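You operate a simulated robot arm through the tools that you are given. There is no shell and no other tool. Be economical: measure what you need, move in short steps, check, and stop when the job is done.

Carry out the task below with a simulated robot arm. There is one attempt and no reset: what you move stays moved.

TASK
Put the test jar marked "3" from the grey side table and the sample carton from the grey side table in the bin.
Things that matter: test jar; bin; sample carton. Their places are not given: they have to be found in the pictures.

It is judged by the outcome, as a careful person would: the job done as asked, and still so three seconds after it is handed in. It fails if anything else is knocked over, pushed out of place, dropped, spilled or broken.

THE ROBOT
A 6-joint arm with a two-finger parallel gripper, fixed in place. Base frame: the origin is at the foot of the arm, x ahead of it, y to its left, z up; the work surface is at about z = 800. Lengths are in mm, angles in degrees, forces in N, time in s.
With the tool pointing down near the work surface it reaches from about 240 to 640 mm from the base axis. Its first joint turns from -66.0 to 66.0 degrees. Payload 2.7 kg.
Tool frame: the origin (TCP) lies between the finger pads and is the grasp point; the fingertips stand 23 mm ahead of it; z points along the fingers, y is the line along which they close. The gripper opens to 94 mm. The fingers are 38 mm wide and 10 mm thick; the gripper's body (54 by 96 mm) begins 39 mm behind the TCP.
Orientation is told as [roll, pitch, yaw] about the base's x, y, z axes, in that order, counted from this pose: with the fingers straight down and closing along the base's y, the tool's x points along the base's -x, its y along +y and its z along -z.

THE INTERFACE
- The arm moves only by the tool step_arm. Its arguments are lists of equal length, an entry for each row: "gripper": the finger opening in m, from 0 to 0.094; "delta_pos": the shift along the base's x, y, z in m, a list of three; "delta_rot": the turn, a rotation vector about the base's x, y, z in degrees, a list of three. In form: {"gripper": [gripper, ...], "delta_pos": [[dx, dy, dz], ...], "delta_rot": [[ax, ay, az], ...]}. A call has 1 to 10 rows; each row is the pose to reach, as a shift and turn from the pose commanded when the call began. A row lasts 0.2 s, in which the tool goes at most 50 mm and 8.6 degrees; a call with a longer step from one row to the next is refused whole, and so is a gripper value outside its range. A pose out of reach is approached as far as the arm can. The call stops where the force on the tool passes 40 N (or 10 N more than at its start, if that is more) or the arm is blocked; 0.2 s more then pass. The fingers move at their own pace (about 45 mm/s each) and stop on an object; they squeeze with about 23 N. The grip force told is the motor's: it shows also when the fingers shut on nothing. Time passes only in rows, and 0.2 s behind the last, so rows that repeat a pose let the fingers close. It gives the time, the measured TCP pose, the force on the tool (base axes), the opening and the grip force at its end, in the units of the frame above (readings bear some noise), and new pictures: "show" is both (left out), scene, wrist or none.
- Cameras (640 x 400 px; columns grow to the right, rows downward): "scene" is fixed at [94.2, -459.1, 1402.4]; the picture's right is [0.60, -0.80, 0.00], its down [-0.48, -0.36, -0.80] and it looks along [0.64, 0.48, -0.60] (base axes); focal length 340 px, centre (320, 200). "wrist" rides on the gripper at [-39, 0, -44] in the tool frame; the picture's right is [0.00, -1.00, 0.00], its down [0.97, 0.00, -0.24] and it looks along [0.24, 0.00, 0.97] (tool axes); focal length 218 px, centre (320, 200).
- locate(camera, pixels): for up to 12 pixels [column, row] of the newest picture of that camera ("zoom" is the newest enlarged one), the place [x, y, z] in the base frame of the surface seen there, good to about 2 mm, but the place of the scene camera against the robot may be out by one fixed shift of up to 18 mm in any direction. No time passes.
- zoom(camera, box): a new picture of the part [left, top, right, bottom] of that camera's present view, enlarged. No time passes.
- close_job(): hands the job in; it is judged then, once.

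Work in short steps. Measure before you move; look again where a grasp or a placing could have gone wrong, and mend it. You have 60 turns and 120 pictures in all, the two below and enlarged ones among them. Open the gripper and draw the arm clear of the work before you hand the job in, unless the task says otherwise; then end with one line.

The tools are called as a command line: name --argument value ..., lists and objects as JSON in quotes. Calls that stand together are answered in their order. step_arm: Moves the arm, as the interface text tells. Its arguments: {"type":"object","properties":{"gripper":{"type":"array"},"delta_pos":{"type":"array"},"delta_rot":{"type":"array"},"show":{"type":"string","enum":["both","scene","wrist","none"]}},"required":["gripper","delta_pos","delta_rot"]} The other tools are called the same way: locate (camera, pixels) gives the place of the surface under pixels of a picture; zoom (camera, box) takes an enlarged picture of a part of a camera's view; close_job () hands the job in.

At the start:

```text
time_s: 0.0
ee_pos: [363.8, -41.5, 1166.1]
tcp_rot: [0.1, 0.0, -0.1]
wrist_force: [-0.2, 0.7, -0.1]
width: 93.8
grasp_force: 0.0
```

scene: 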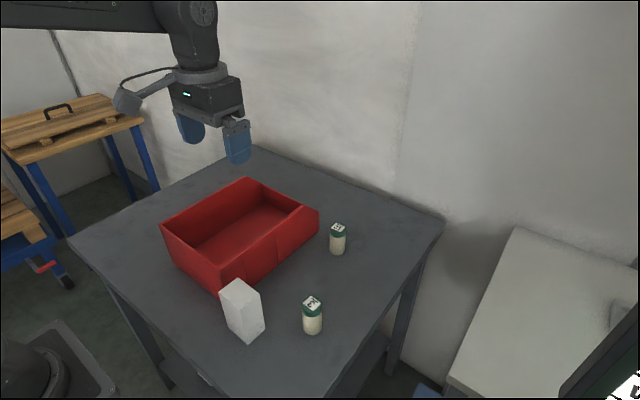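
wrist: 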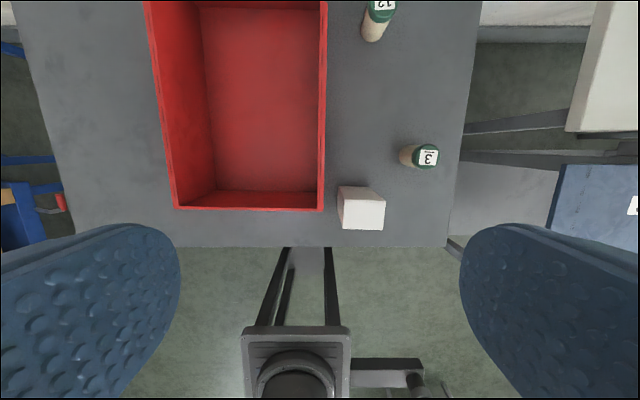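

The wrist picture shows jars at (427,157), marked "3", and at (380,10), the carton at (361,208) and the red bin. I'll enlarge the labels and locate the objects.

zoom --camera "scene" --box '[200, 200, 380, 350]'

zoom --camera "wrist" --box '[320, 0, 480, 240]'

locate --camera "wrist" --pixels '[[427, 157], [405, 156], [380, 8], [345, 202], [382, 203], [383, 228], [344, 228], [340, 188], [323, 205], [178, 205], [250, 120], [420, 220]]'

locate --camera "scene" --pixels '[[312, 303], [312, 325], [338, 228], [221, 292], [241, 280], [260, 292], [241, 305], [247, 180], [318, 209], [217, 290], [162, 226], [240, 225]]'

```text
2.67 times, centred on (290, 275) of scene
```

zoom: 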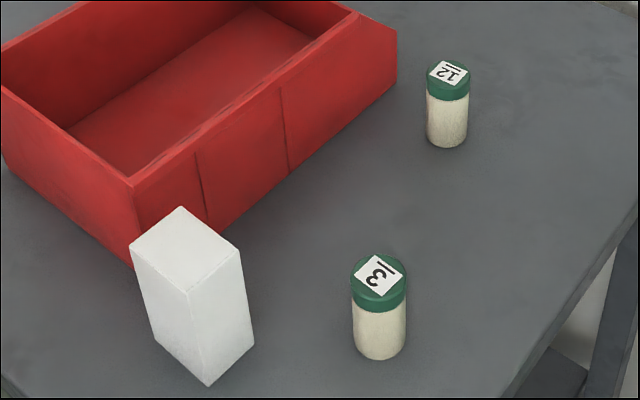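

```text
1.67 times, centred on (400, 120) of wrist
```

zoom: 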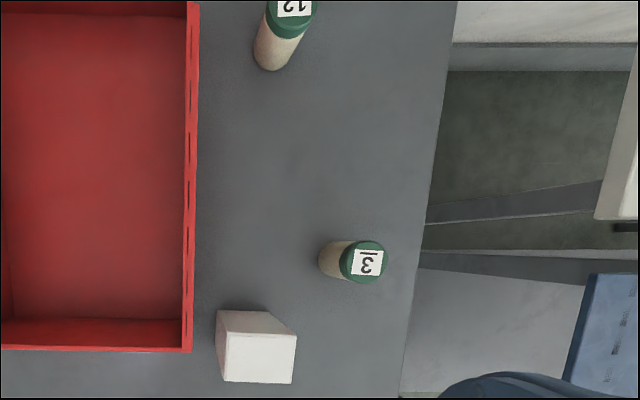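

```text
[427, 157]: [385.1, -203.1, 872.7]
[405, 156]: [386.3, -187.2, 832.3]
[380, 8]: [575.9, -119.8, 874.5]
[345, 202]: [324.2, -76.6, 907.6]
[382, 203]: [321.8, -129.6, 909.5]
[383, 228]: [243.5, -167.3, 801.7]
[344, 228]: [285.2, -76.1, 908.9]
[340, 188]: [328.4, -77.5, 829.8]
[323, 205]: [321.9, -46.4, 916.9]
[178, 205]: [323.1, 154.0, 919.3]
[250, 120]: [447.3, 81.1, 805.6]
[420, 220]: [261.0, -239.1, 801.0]
```

```text
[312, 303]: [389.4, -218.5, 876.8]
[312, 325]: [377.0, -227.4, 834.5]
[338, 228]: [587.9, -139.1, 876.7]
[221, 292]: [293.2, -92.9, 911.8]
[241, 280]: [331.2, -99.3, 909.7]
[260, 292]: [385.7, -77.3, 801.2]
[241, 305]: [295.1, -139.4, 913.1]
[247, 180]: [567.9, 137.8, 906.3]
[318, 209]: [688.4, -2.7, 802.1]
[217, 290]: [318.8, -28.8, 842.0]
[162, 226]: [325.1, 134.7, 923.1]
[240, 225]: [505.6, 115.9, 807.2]
```

Jar 3's cap is at about (385,-202,873). The carton spans x 284–325, y -76 to -131, with its top at 909. The bin runs from x≈320, y -46 to 154, with its rim at 919. I'll move above jar 3.

step_arm --gripper '[0.094, 0.094, 0.094, 0.094, 0.094, 0.094]' --delta_pos '[[0.004, -0.032, -0.03], [0.008, -0.064, -0.06], [0.012, -0.096, -0.09], [0.016, -0.128, -0.12], [0.021, -0.16, -0.15], [0.021, -0.16, -0.186]]' --delta_rot '[[0, 0, 0], [0, 0, 0], [0, 0, 0], [0, 0, 0], [0, 0, 0], [0, 0, 0]]'

```text
time_s: 1.4
ee_pos: [382.4, -200.1, 981.4]
tcp_rot: [0.0, -0.2, 0.0]
wrist_force: [-0.1, -0.3, -0.1]
width: 93.7
grasp_force: 0.1
```

scene: 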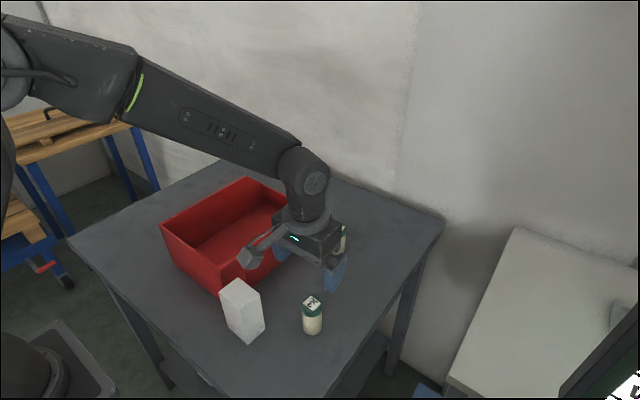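
wrist: 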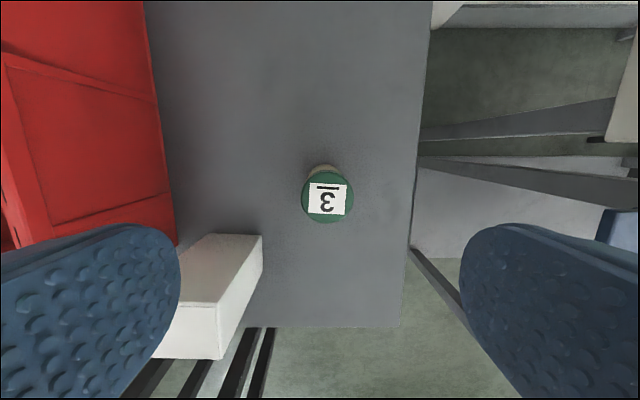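

The wrist view now has the cap at about (328,198), nearly under the tool. I'll measure it precisely, along with the carton and bin.

locate --camera "wrist" --pixels '[[304, 197], [352, 197], [328, 173], [328, 221], [328, 198], [262, 236], [219, 306], [223, 357], [212, 237], [174, 240], [150, 60]]'

```text
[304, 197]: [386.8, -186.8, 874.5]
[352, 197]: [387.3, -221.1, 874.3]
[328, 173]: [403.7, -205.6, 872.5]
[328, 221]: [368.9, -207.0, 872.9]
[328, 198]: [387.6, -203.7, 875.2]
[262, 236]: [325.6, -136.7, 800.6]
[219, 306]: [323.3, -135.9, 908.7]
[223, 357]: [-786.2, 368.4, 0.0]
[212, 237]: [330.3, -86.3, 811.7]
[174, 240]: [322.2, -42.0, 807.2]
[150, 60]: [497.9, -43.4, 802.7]
```

The cap centre is (386.5,-204) and its top is at 874. I'll descend to TCP z≈848, which keeps the body above the cap, with fingers clear of the carton.

step_arm --gripper '[0.094, 0.094, 0.094, 0.094, 0.094, 0.094]' --delta_pos '[[0.002, -0.003, -0.03], [0.002, -0.003, -0.06], [0.002, -0.003, -0.09], [0.002, -0.003, -0.115], [0.002, -0.003, -0.131], [0.002, -0.003, -0.131]]' --delta_rot '[[0, 0, 0], [0, 0, 0], [0, 0, 0], [0, 0, 0], [0, 0, 0], [0, 0, 0]]'

step_arm --gripper '[0.06, 0.03, 0.02, 0.02, 0.02, 0.02]' --delta_pos '[[0, 0, 0], [0, 0, 0], [0, 0, 0], [0, 0, 0], [0, 0, 0], [0, 0, 0]]' --delta_rot '[[0, 0, 0], [0, 0, 0], [0, 0, 0], [0, 0, 0], [0, 0, 0], [0, 0, 0]]'

```text
time_s: 2.8
ee_pos: [387.7, -203.0, 847.1]
tcp_rot: [0.0, 0.0, 0.0]
wrist_force: [-0.2, 0.5, -0.4]
width: 94.0
grasp_force: 0.0
```

scene: 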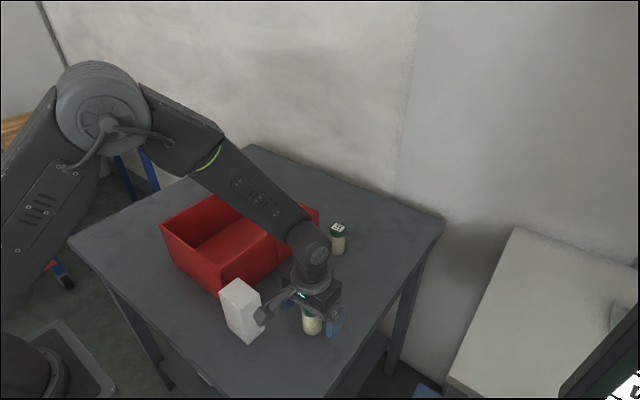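
wrist: 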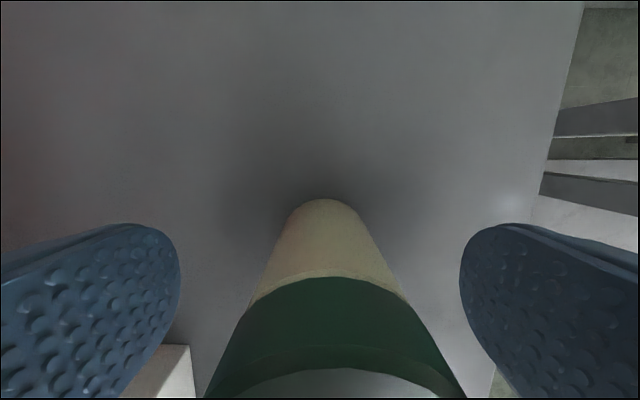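

```text
time_s: 4.2
ee_pos: [386.4, -202.4, 849.0]
tcp_rot: [0.0, 0.1, 0.1]
wrist_force: [0.0, -0.5, 0.5]
width: 38.5
grasp_force: 22.8
```

scene: 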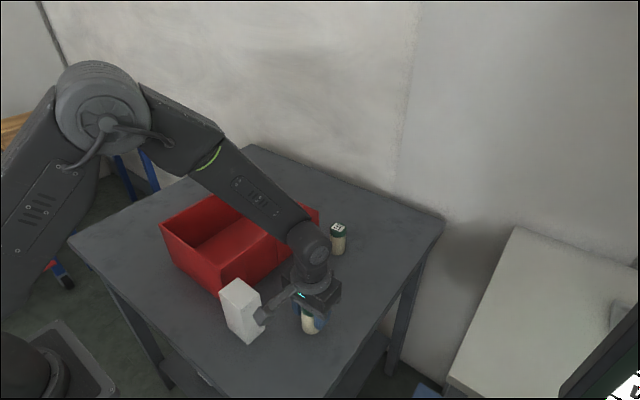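
wrist: 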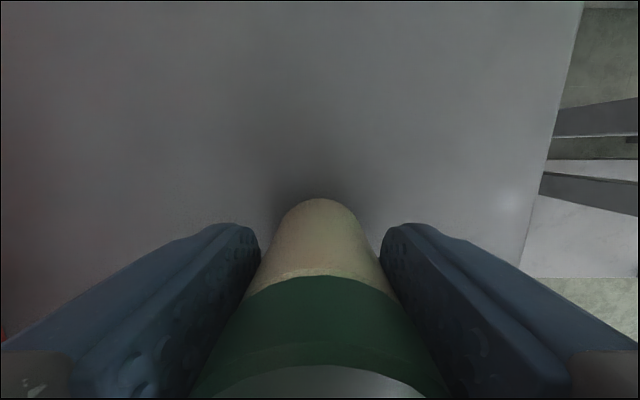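

The jar is held (width 38.5, grip 22.8 N). Some hardware on the arm at scene (258,315) appears near the carton, so I'll measure it before moving.

zoom --camera "scene" --box '[200, 230, 360, 350]'

locate --camera "scene" --pixels '[[259, 314], [260, 322], [266, 310], [275, 303], [241, 305], [330, 290]]'

```text
3.33 times, centred on (280, 290) of scene
```

zoom: 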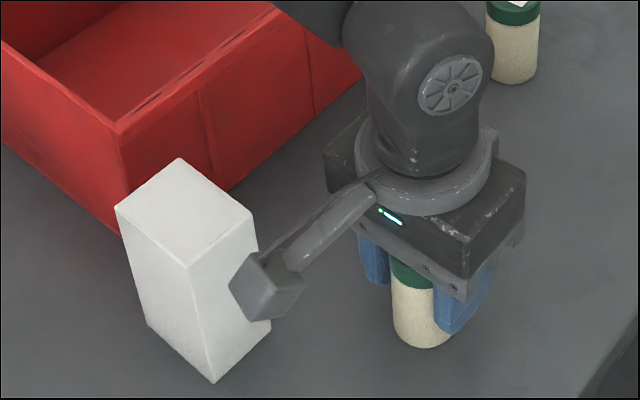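

```text
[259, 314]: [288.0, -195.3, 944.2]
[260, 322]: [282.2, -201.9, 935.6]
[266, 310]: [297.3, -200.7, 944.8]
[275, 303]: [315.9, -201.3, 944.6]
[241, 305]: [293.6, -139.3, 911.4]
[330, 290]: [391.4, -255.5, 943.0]
```

The protrusion extends about 105 mm toward -x, roughly 75 mm above the TCP, and is clear of the carton. I'll lift the jar straight up and carry it over the bin to about (470,75).

step_arm --gripper '[0.02, 0.02, 0.02, 0.02, 0.02, 0.02]' --delta_pos '[[0, 0, 0.025], [0, 0, 0.06], [0, 0, 0.1], [0, 0, 0.14], [0, 0, 0.165], [0, 0, 0.165]]' --delta_rot '[[0, 0, 0], [0, 0, 0], [0, 0, 0], [0, 0, 0], [0, 0, 0], [0, 0, 0]]' --show "none"

step_arm --gripper '[0.02, 0.02, 0.02, 0.02, 0.02, 0.02, 0.02, 0.02, 0.02]' --delta_pos '[[0.01, 0.034, 0], [0.02, 0.068, 0], [0.03, 0.102, 0], [0.04, 0.136, 0], [0.05, 0.17, 0], [0.06, 0.204, 0], [0.07, 0.238, 0], [0.084, 0.275, 0], [0.084, 0.275, 0]]' --delta_rot '[[0, 0, 0], [0, 0, 0], [0, 0, 0], [0, 0, 0], [0, 0, 0], [0, 0, 0], [0, 0, 0], [0, 0, 0], [0, 0, 0]]'

```text
time_s: 5.6
ee_pos: [385.6, -203.3, 1011.5]
tcp_rot: [0.0, -0.1, 0.1]
wrist_force: [-0.4, -0.2, -1.3]
width: 38.4
grasp_force: 23.3
```

```text
time_s: 7.6
ee_pos: [470.2, 72.5, 1012.9]
tcp_rot: [0.1, 0.0, 0.1]
wrist_force: [0.7, -0.3, -1.5]
width: 38.6
grasp_force: 22.6
```

scene: 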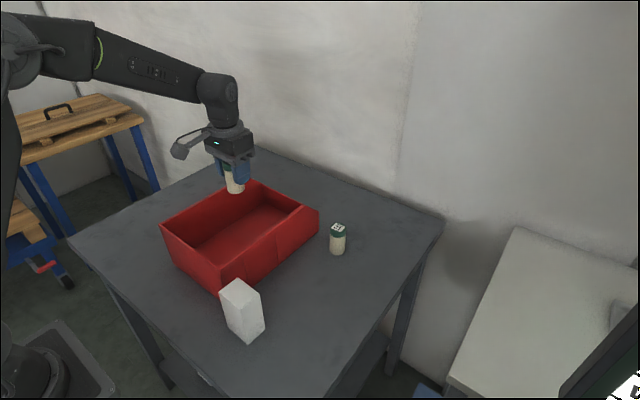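
wrist: 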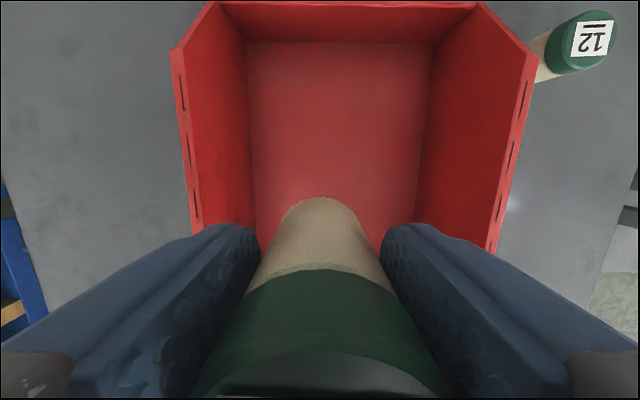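

The bin is below and the jar is still held. I'll measure the bin's inside edges here.

locate --camera "wrist" --pixels '[[252, 130], [424, 130], [340, 50], [340, 6], [192, 200], [500, 200], [345, 150], [232, 210], [450, 200]]'

```text
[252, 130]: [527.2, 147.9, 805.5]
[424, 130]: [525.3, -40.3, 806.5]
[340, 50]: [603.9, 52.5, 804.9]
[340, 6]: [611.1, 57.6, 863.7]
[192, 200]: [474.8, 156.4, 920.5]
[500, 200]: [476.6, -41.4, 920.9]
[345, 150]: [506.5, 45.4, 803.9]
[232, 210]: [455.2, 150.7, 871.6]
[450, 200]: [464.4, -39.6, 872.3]
```

Inside, the bin spans x≈323–607 and y -40 to 149, with its floor at 805. I'll lower the jar at about (510,60) to TCP z≈855, leaving room for the carton.

step_arm --gripper '[0.02, 0.02, 0.02, 0.02, 0.02, 0.02, 0.02]' --delta_pos '[[0.04, -0.015, 0], [0.04, -0.015, -0.04], [0.04, -0.015, -0.08], [0.04, -0.015, -0.12], [0.04, -0.015, -0.145], [0.04, -0.015, -0.157], [0.04, -0.015, -0.157]]' --delta_rot '[[0, 0, 0], [0, 0, 0], [0, 0, 0], [0, 0, 0], [0, 0, 0], [0, 0, 0], [0, 0, 0]]'

```text
time_s: 9.2
ee_pos: [509.3, 53.9, 855.6]
tcp_rot: [0.0, 0.0, 0.0]
wrist_force: [0.3, 0.7, -2.4]
width: 38.2
grasp_force: 22.8
```

scene: 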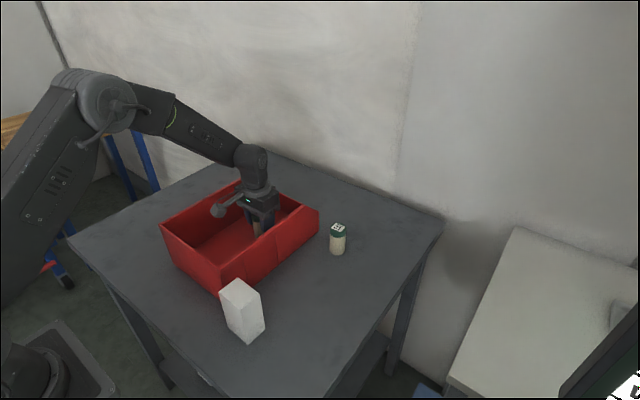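
wrist: 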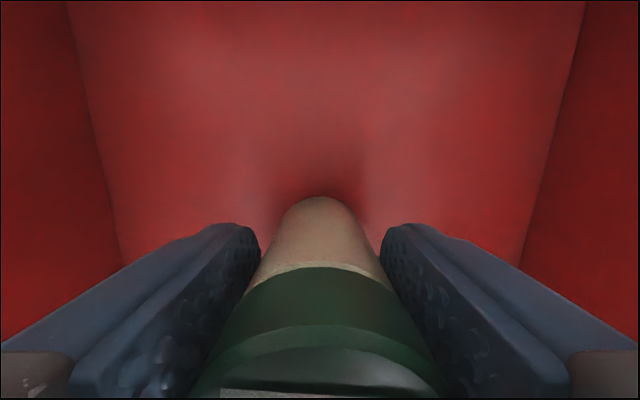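

The jar is at the floor, with only a few mm of gap at most. I'll lower it slightly, release it, and rise straight up.

step_arm --gripper '[0.02, 0.02, 0.05, 0.08, 0.08, 0.08, 0.08]' --delta_pos '[[0, 0, -0.002], [0, 0, -0.002], [0, 0, -0.002], [0, 0, -0.002], [0, 0, -0.002], [0, 0, -0.002], [0, 0, -0.002]]' --delta_rot '[[0, 0, 0], [0, 0, 0], [0, 0, 0], [0, 0, 0], [0, 0, 0], [0, 0, 0], [0, 0, 0]]' --show "none"

step_arm --gripper '[0.08, 0.08, 0.08, 0.08, 0.08, 0.08, 0.08]' --delta_pos '[[0, 0, 0.02], [0, 0, 0.05], [0, 0, 0.09], [0, 0, 0.13], [0, 0, 0.17], [0, 0, 0.19], [0, 0, 0.19]]' --delta_rot '[[0, 0, 0], [0, 0, 0], [0, 0, 0], [0, 0, 0], [0, 0, 0], [0, 0, 0], [0, 0, 0]]'

```text
time_s: 10.8
ee_pos: [510.1, 54.8, 854.0]
tcp_rot: [0.0, 0.0, -0.1]
wrist_force: [0.4, 0.1, 0.2]
width: 79.9
grasp_force: 0.1
```

```text
time_s: 12.4
ee_pos: [510.7, 52.5, 1042.3]
tcp_rot: [0.1, 0.0, 0.0]
wrist_force: [0.3, -1.0, 0.2]
width: 79.9
grasp_force: 0.1
```

scene: 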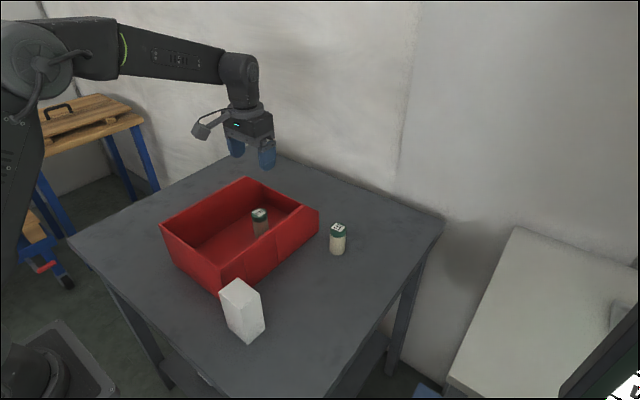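
wrist: 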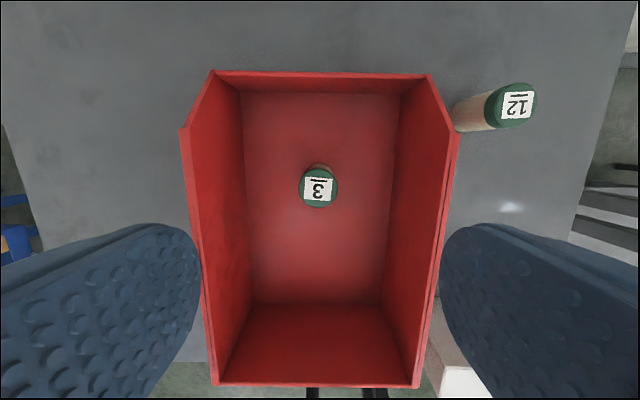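

The jar stands inside the bin. Next I'll move above the carton and turn the tool about +90° so the fingers close along x (41 mm side) and stay clear of the bin wall.

step_arm --gripper '[0.094, 0.094, 0.094, 0.094, 0.094, 0.094, 0.094, 0.094, 0.094, 0.094]' --delta_pos '[[-0.02, -0.016, 0], [-0.04, -0.032, 0], [-0.06, -0.048, 0], [-0.08, -0.064, 0], [-0.1, -0.08, 0], [-0.12, -0.096, 0], [-0.14, -0.112, 0], [-0.16, -0.128, 0], [-0.18, -0.144, 0], [-0.205, -0.16, 0]]' --delta_rot '[[0, 0, 8.5], [0, 0, 17], [0, 0, 25.5], [0, 0, 34], [0, 0, 42.5], [0, 0, 51], [0, 0, 59.5], [0, 0, 68], [0, 0, 76.5], [0, 0, 85]]' --show "none"

step_arm --gripper '[0.094, 0.094, 0.094]' --delta_pos '[[0, 0, 0], [0, 0, -0.02], [0, 0, -0.02]]' --delta_rot '[[0, 0, 5], [0, 0, 5], [0, 0, 5]]'

```text
time_s: 14.6
ee_pos: [304.1, -104.9, 1044.2]
tcp_rot: [0.0, 0.0, 85.0]
wrist_force: [0.3, -0.5, -0.3]
width: 93.8
grasp_force: 0.0
```

```text
time_s: 15.4
ee_pos: [305.4, -104.0, 1023.8]
tcp_rot: [0.0, 0.1, 89.9]
wrist_force: [-0.6, 0.0, 0.1]
width: 94.1
grasp_force: 0.1
```

scene: 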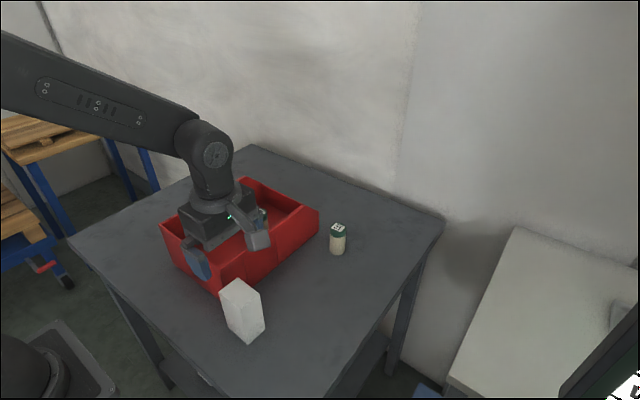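
wrist: 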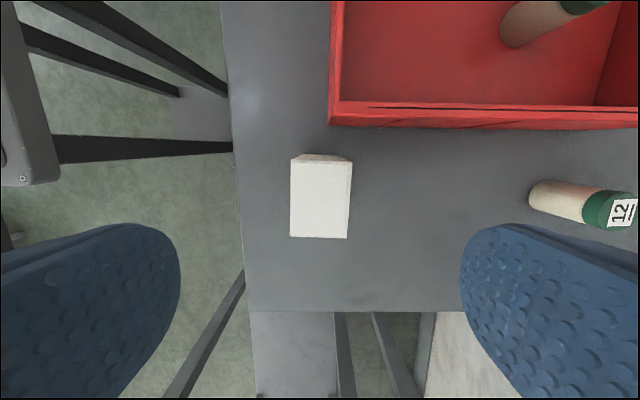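

The carton top is at wrist (291–352, 160–238). I'll measure its corners.

locate --camera "wrist" --pixels '[[293, 165], [349, 165], [292, 234], [345, 235], [321, 200], [340, 124], [334, 110]]'

```text
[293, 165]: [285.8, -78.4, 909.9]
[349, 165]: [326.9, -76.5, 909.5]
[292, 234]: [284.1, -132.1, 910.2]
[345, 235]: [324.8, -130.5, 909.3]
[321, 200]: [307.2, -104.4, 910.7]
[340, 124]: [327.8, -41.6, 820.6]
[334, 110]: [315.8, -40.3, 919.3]
```

The carton centre is (305.4,-104.4), it is axis-aligned, and its top is at 910. I'll descend to TCP z≈883.

step_arm --gripper '[0.094, 0.094, 0.094, 0.094, 0.094, 0.094]' --delta_pos '[[0, 0.001, -0.03], [0, 0.001, -0.06], [0, 0.001, -0.09], [0, 0.001, -0.12], [0, 0.001, -0.14], [0, 0.001, -0.14]]' --delta_rot '[[0, 0, 0], [0, 0, 0], [0, 0, 0], [0, 0, 0], [0, 0, 0], [0, 0, 0]]'

```text
time_s: 16.8
ee_pos: [305.4, -104.3, 884.0]
tcp_rot: [0.0, 0.1, 90.0]
wrist_force: [0.0, -0.3, 0.2]
width: 93.8
grasp_force: 0.2
```

scene: 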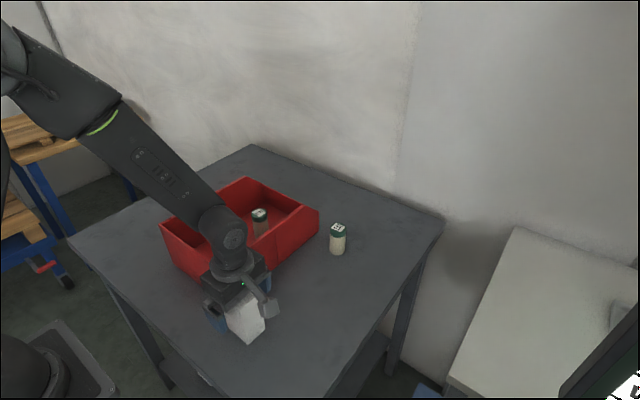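
wrist: 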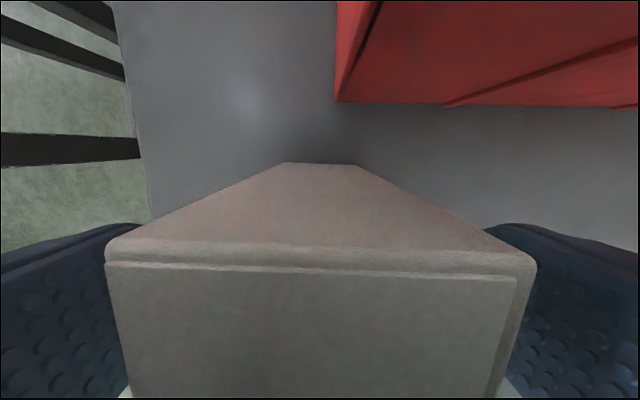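

The fingers straddle the carton, so I'll close and then lift slightly to check the grip.

step_arm --gripper '[0.06, 0.03, 0.025, 0.025, 0.025, 0.025]' --delta_pos '[[0, 0, 0], [0, 0, 0], [0, 0, 0], [0, 0, 0], [0, 0, 0], [0, 0, 0]]' --delta_rot '[[0, 0, 0], [0, 0, 0], [0, 0, 0], [0, 0, 0], [0, 0, 0], [0, 0, 0]]' --show "none"

step_arm --gripper '[0.025, 0.025, 0.025, 0.025, 0.025, 0.025, 0.025]' --delta_pos '[[0, 0, 0.02], [0, 0, 0.05], [0, 0, 0.09], [0, 0, 0.13], [0, 0, 0.155], [0, 0, 0.155], [0, 0, 0.155]]' --delta_rot '[[0, 0, 0], [0, 0, 0], [0, 0, 0], [0, 0, 0], [0, 0, 0], [0, 0, 0], [0, 0, 0]]'

```text
time_s: 18.2
ee_pos: [305.8, -103.7, 884.3]
tcp_rot: [-0.1, 0.1, 90.1]
wrist_force: [-0.5, 0.2, 0.4]
width: 44.9
grasp_force: 22.9
```

```text
time_s: 19.8
ee_pos: [307.4, -101.5, 1040.0]
tcp_rot: [0.0, 0.0, 90.0]
wrist_force: [1.3, 0.4, -0.8]
width: 44.9
grasp_force: 23.4
```

scene: 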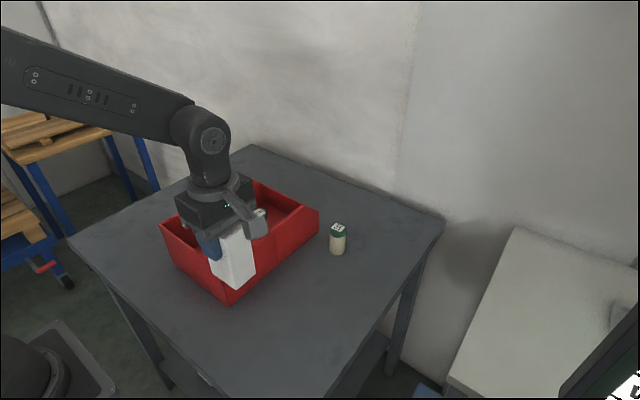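
wrist: 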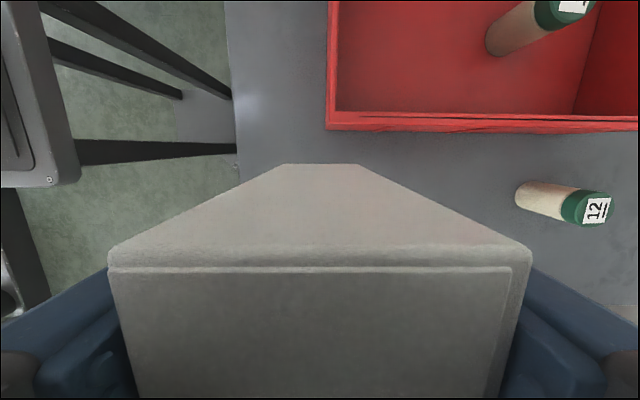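

The carton is held (width 44.9) with its bottom at about 956, above the rim. I'll carry it to about (400,55) over the bin.

step_arm --gripper '[0.025, 0.025, 0.025, 0.025, 0.025, 0.025, 0.025]' --delta_pos '[[0.015, 0.026, 0], [0.032, 0.054, 0], [0.048, 0.082, 0], [0.064, 0.11, 0], [0.08, 0.138, 0], [0.095, 0.16, 0], [0.095, 0.16, 0]]' --delta_rot '[[0, 0, 0], [0, 0, 0], [0, 0, 0], [0, 0, 0], [0, 0, 0], [0, 0, 0], [0, 0, 0]]'

```text
time_s: 21.4
ee_pos: [401.5, 55.6, 1039.0]
tcp_rot: [0.1, 0.0, 89.9]
wrist_force: [0.0, -0.4, -0.5]
width: 44.6
grasp_force: 23.4
```

scene: 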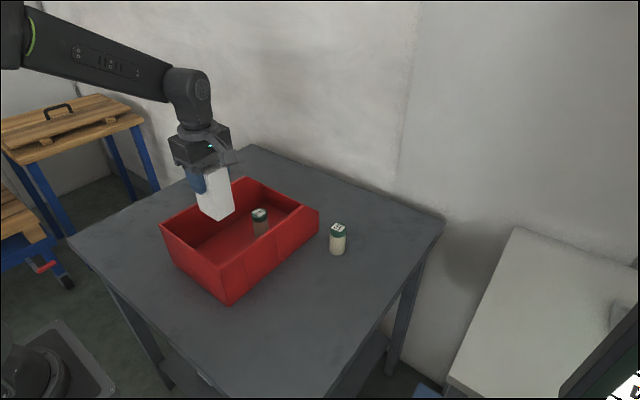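
wrist: 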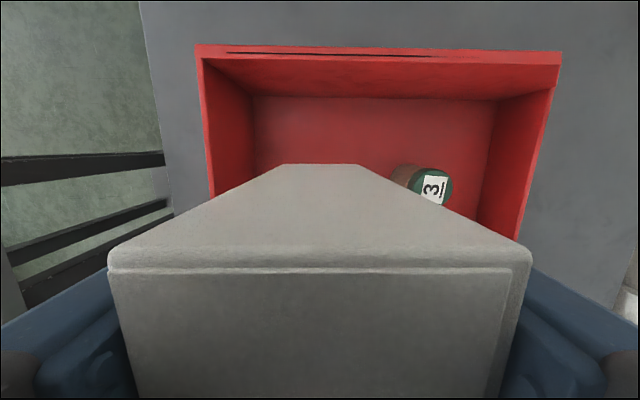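

The carton is over the bin, to the left of the jar. I'll lower it to TCP z≈890 and release.

step_arm --gripper '[0.025, 0.025, 0.025, 0.025, 0.025, 0.025]' --delta_pos '[[0, 0, -0.035], [0, 0, -0.07], [0, 0, -0.105], [0, 0, -0.135], [0, 0, -0.148], [0, 0, -0.148]]' --delta_rot '[[0, 0, 0], [0, 0, 0], [0, 0, 0], [0, 0, 0], [0, 0, 0], [0, 0, 0]]'

```text
time_s: 22.8
ee_pos: [401.0, 55.0, 891.8]
tcp_rot: [0.0, 0.0, 89.9]
wrist_force: [-0.8, 0.0, -1.2]
width: 44.6
grasp_force: 22.7
```

scene: 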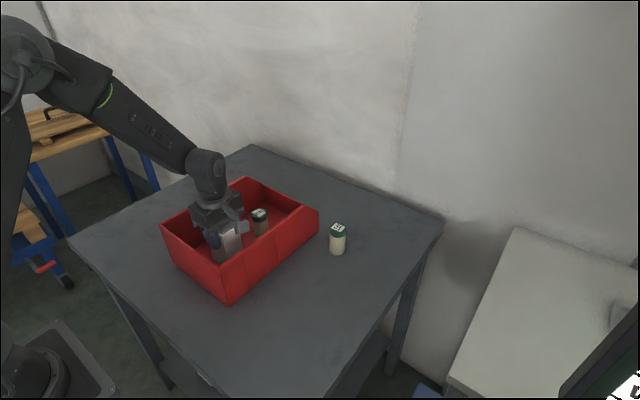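
wrist: 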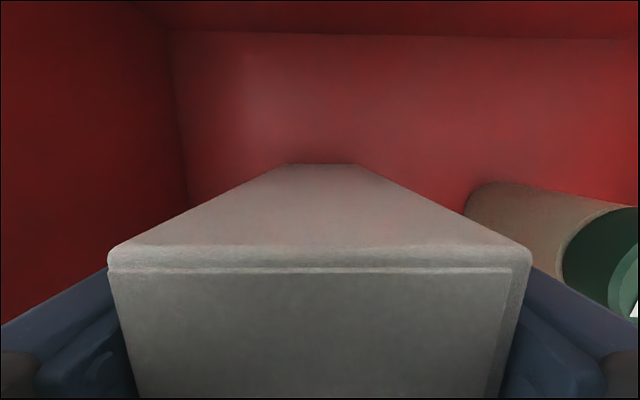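

The carton is inside the bin, about 2 mm above the floor. I'll lower that bit, open, and rise.

step_arm --gripper '[0.025, 0.025, 0.06, 0.085, 0.085, 0.085, 0.085]' --delta_pos '[[0, 0, -0.002], [0, 0, -0.002], [0, 0, -0.002], [0, 0, -0.002], [0, 0, -0.002], [0, 0, -0.002], [0, 0, -0.002]]' --delta_rot '[[0, 0, 0], [0, 0, 0], [0, 0, 0], [0, 0, 0], [0, 0, 0], [0, 0, 0], [0, 0, 0]]' --show "none"

step_arm --gripper '[0.085, 0.085, 0.085, 0.085, 0.085, 0.085, 0.085, 0.085]' --delta_pos '[[0, 0, 0.02], [0, 0, 0.05], [0, 0, 0.09], [0, 0, 0.13], [0, 0, 0.17], [0, 0, 0.21], [0, 0, 0.24], [0, 0, 0.24]]' --delta_rot '[[0, 0, 0], [0, 0, 0], [0, 0, 0], [0, 0, 0], [0, 0, 0], [0, 0, 0], [0, 0, 0], [0, 0, 0]]'

```text
time_s: 24.4
ee_pos: [400.7, 55.0, 891.5]
tcp_rot: [0.0, 0.0, 90.0]
wrist_force: [-0.4, 0.0, 0.9]
width: 84.8
grasp_force: 0.0
```

```text
time_s: 26.2
ee_pos: [399.3, 56.7, 1130.1]
tcp_rot: [0.0, 0.1, 90.0]
wrist_force: [-0.1, -0.3, -0.7]
width: 84.9
grasp_force: 0.0
```

scene: 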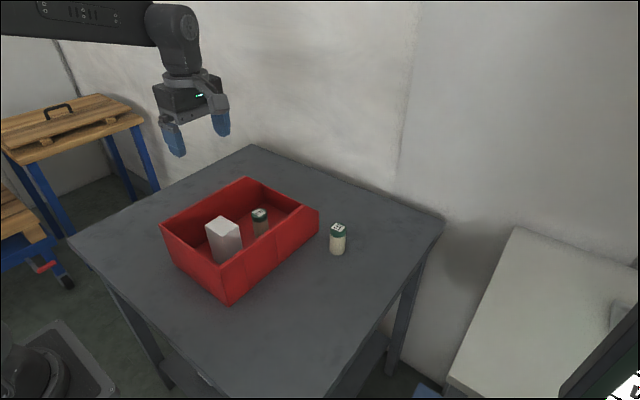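
wrist: 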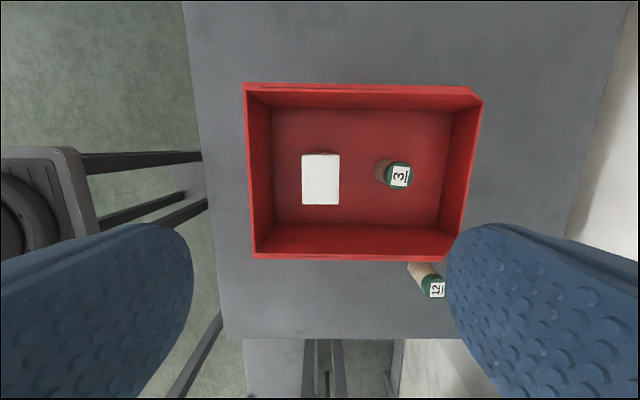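

The jar "3" and the carton both stand in the bin, jar 12 hasn't moved, and the open gripper is well clear. I'm handing the job in.

close_job

```text
The job is handed in.
```

Test jar "3" and the sample carton are both standing upright in the red bin; jar "12" and the bin were not disturbed, and the job is handed in.
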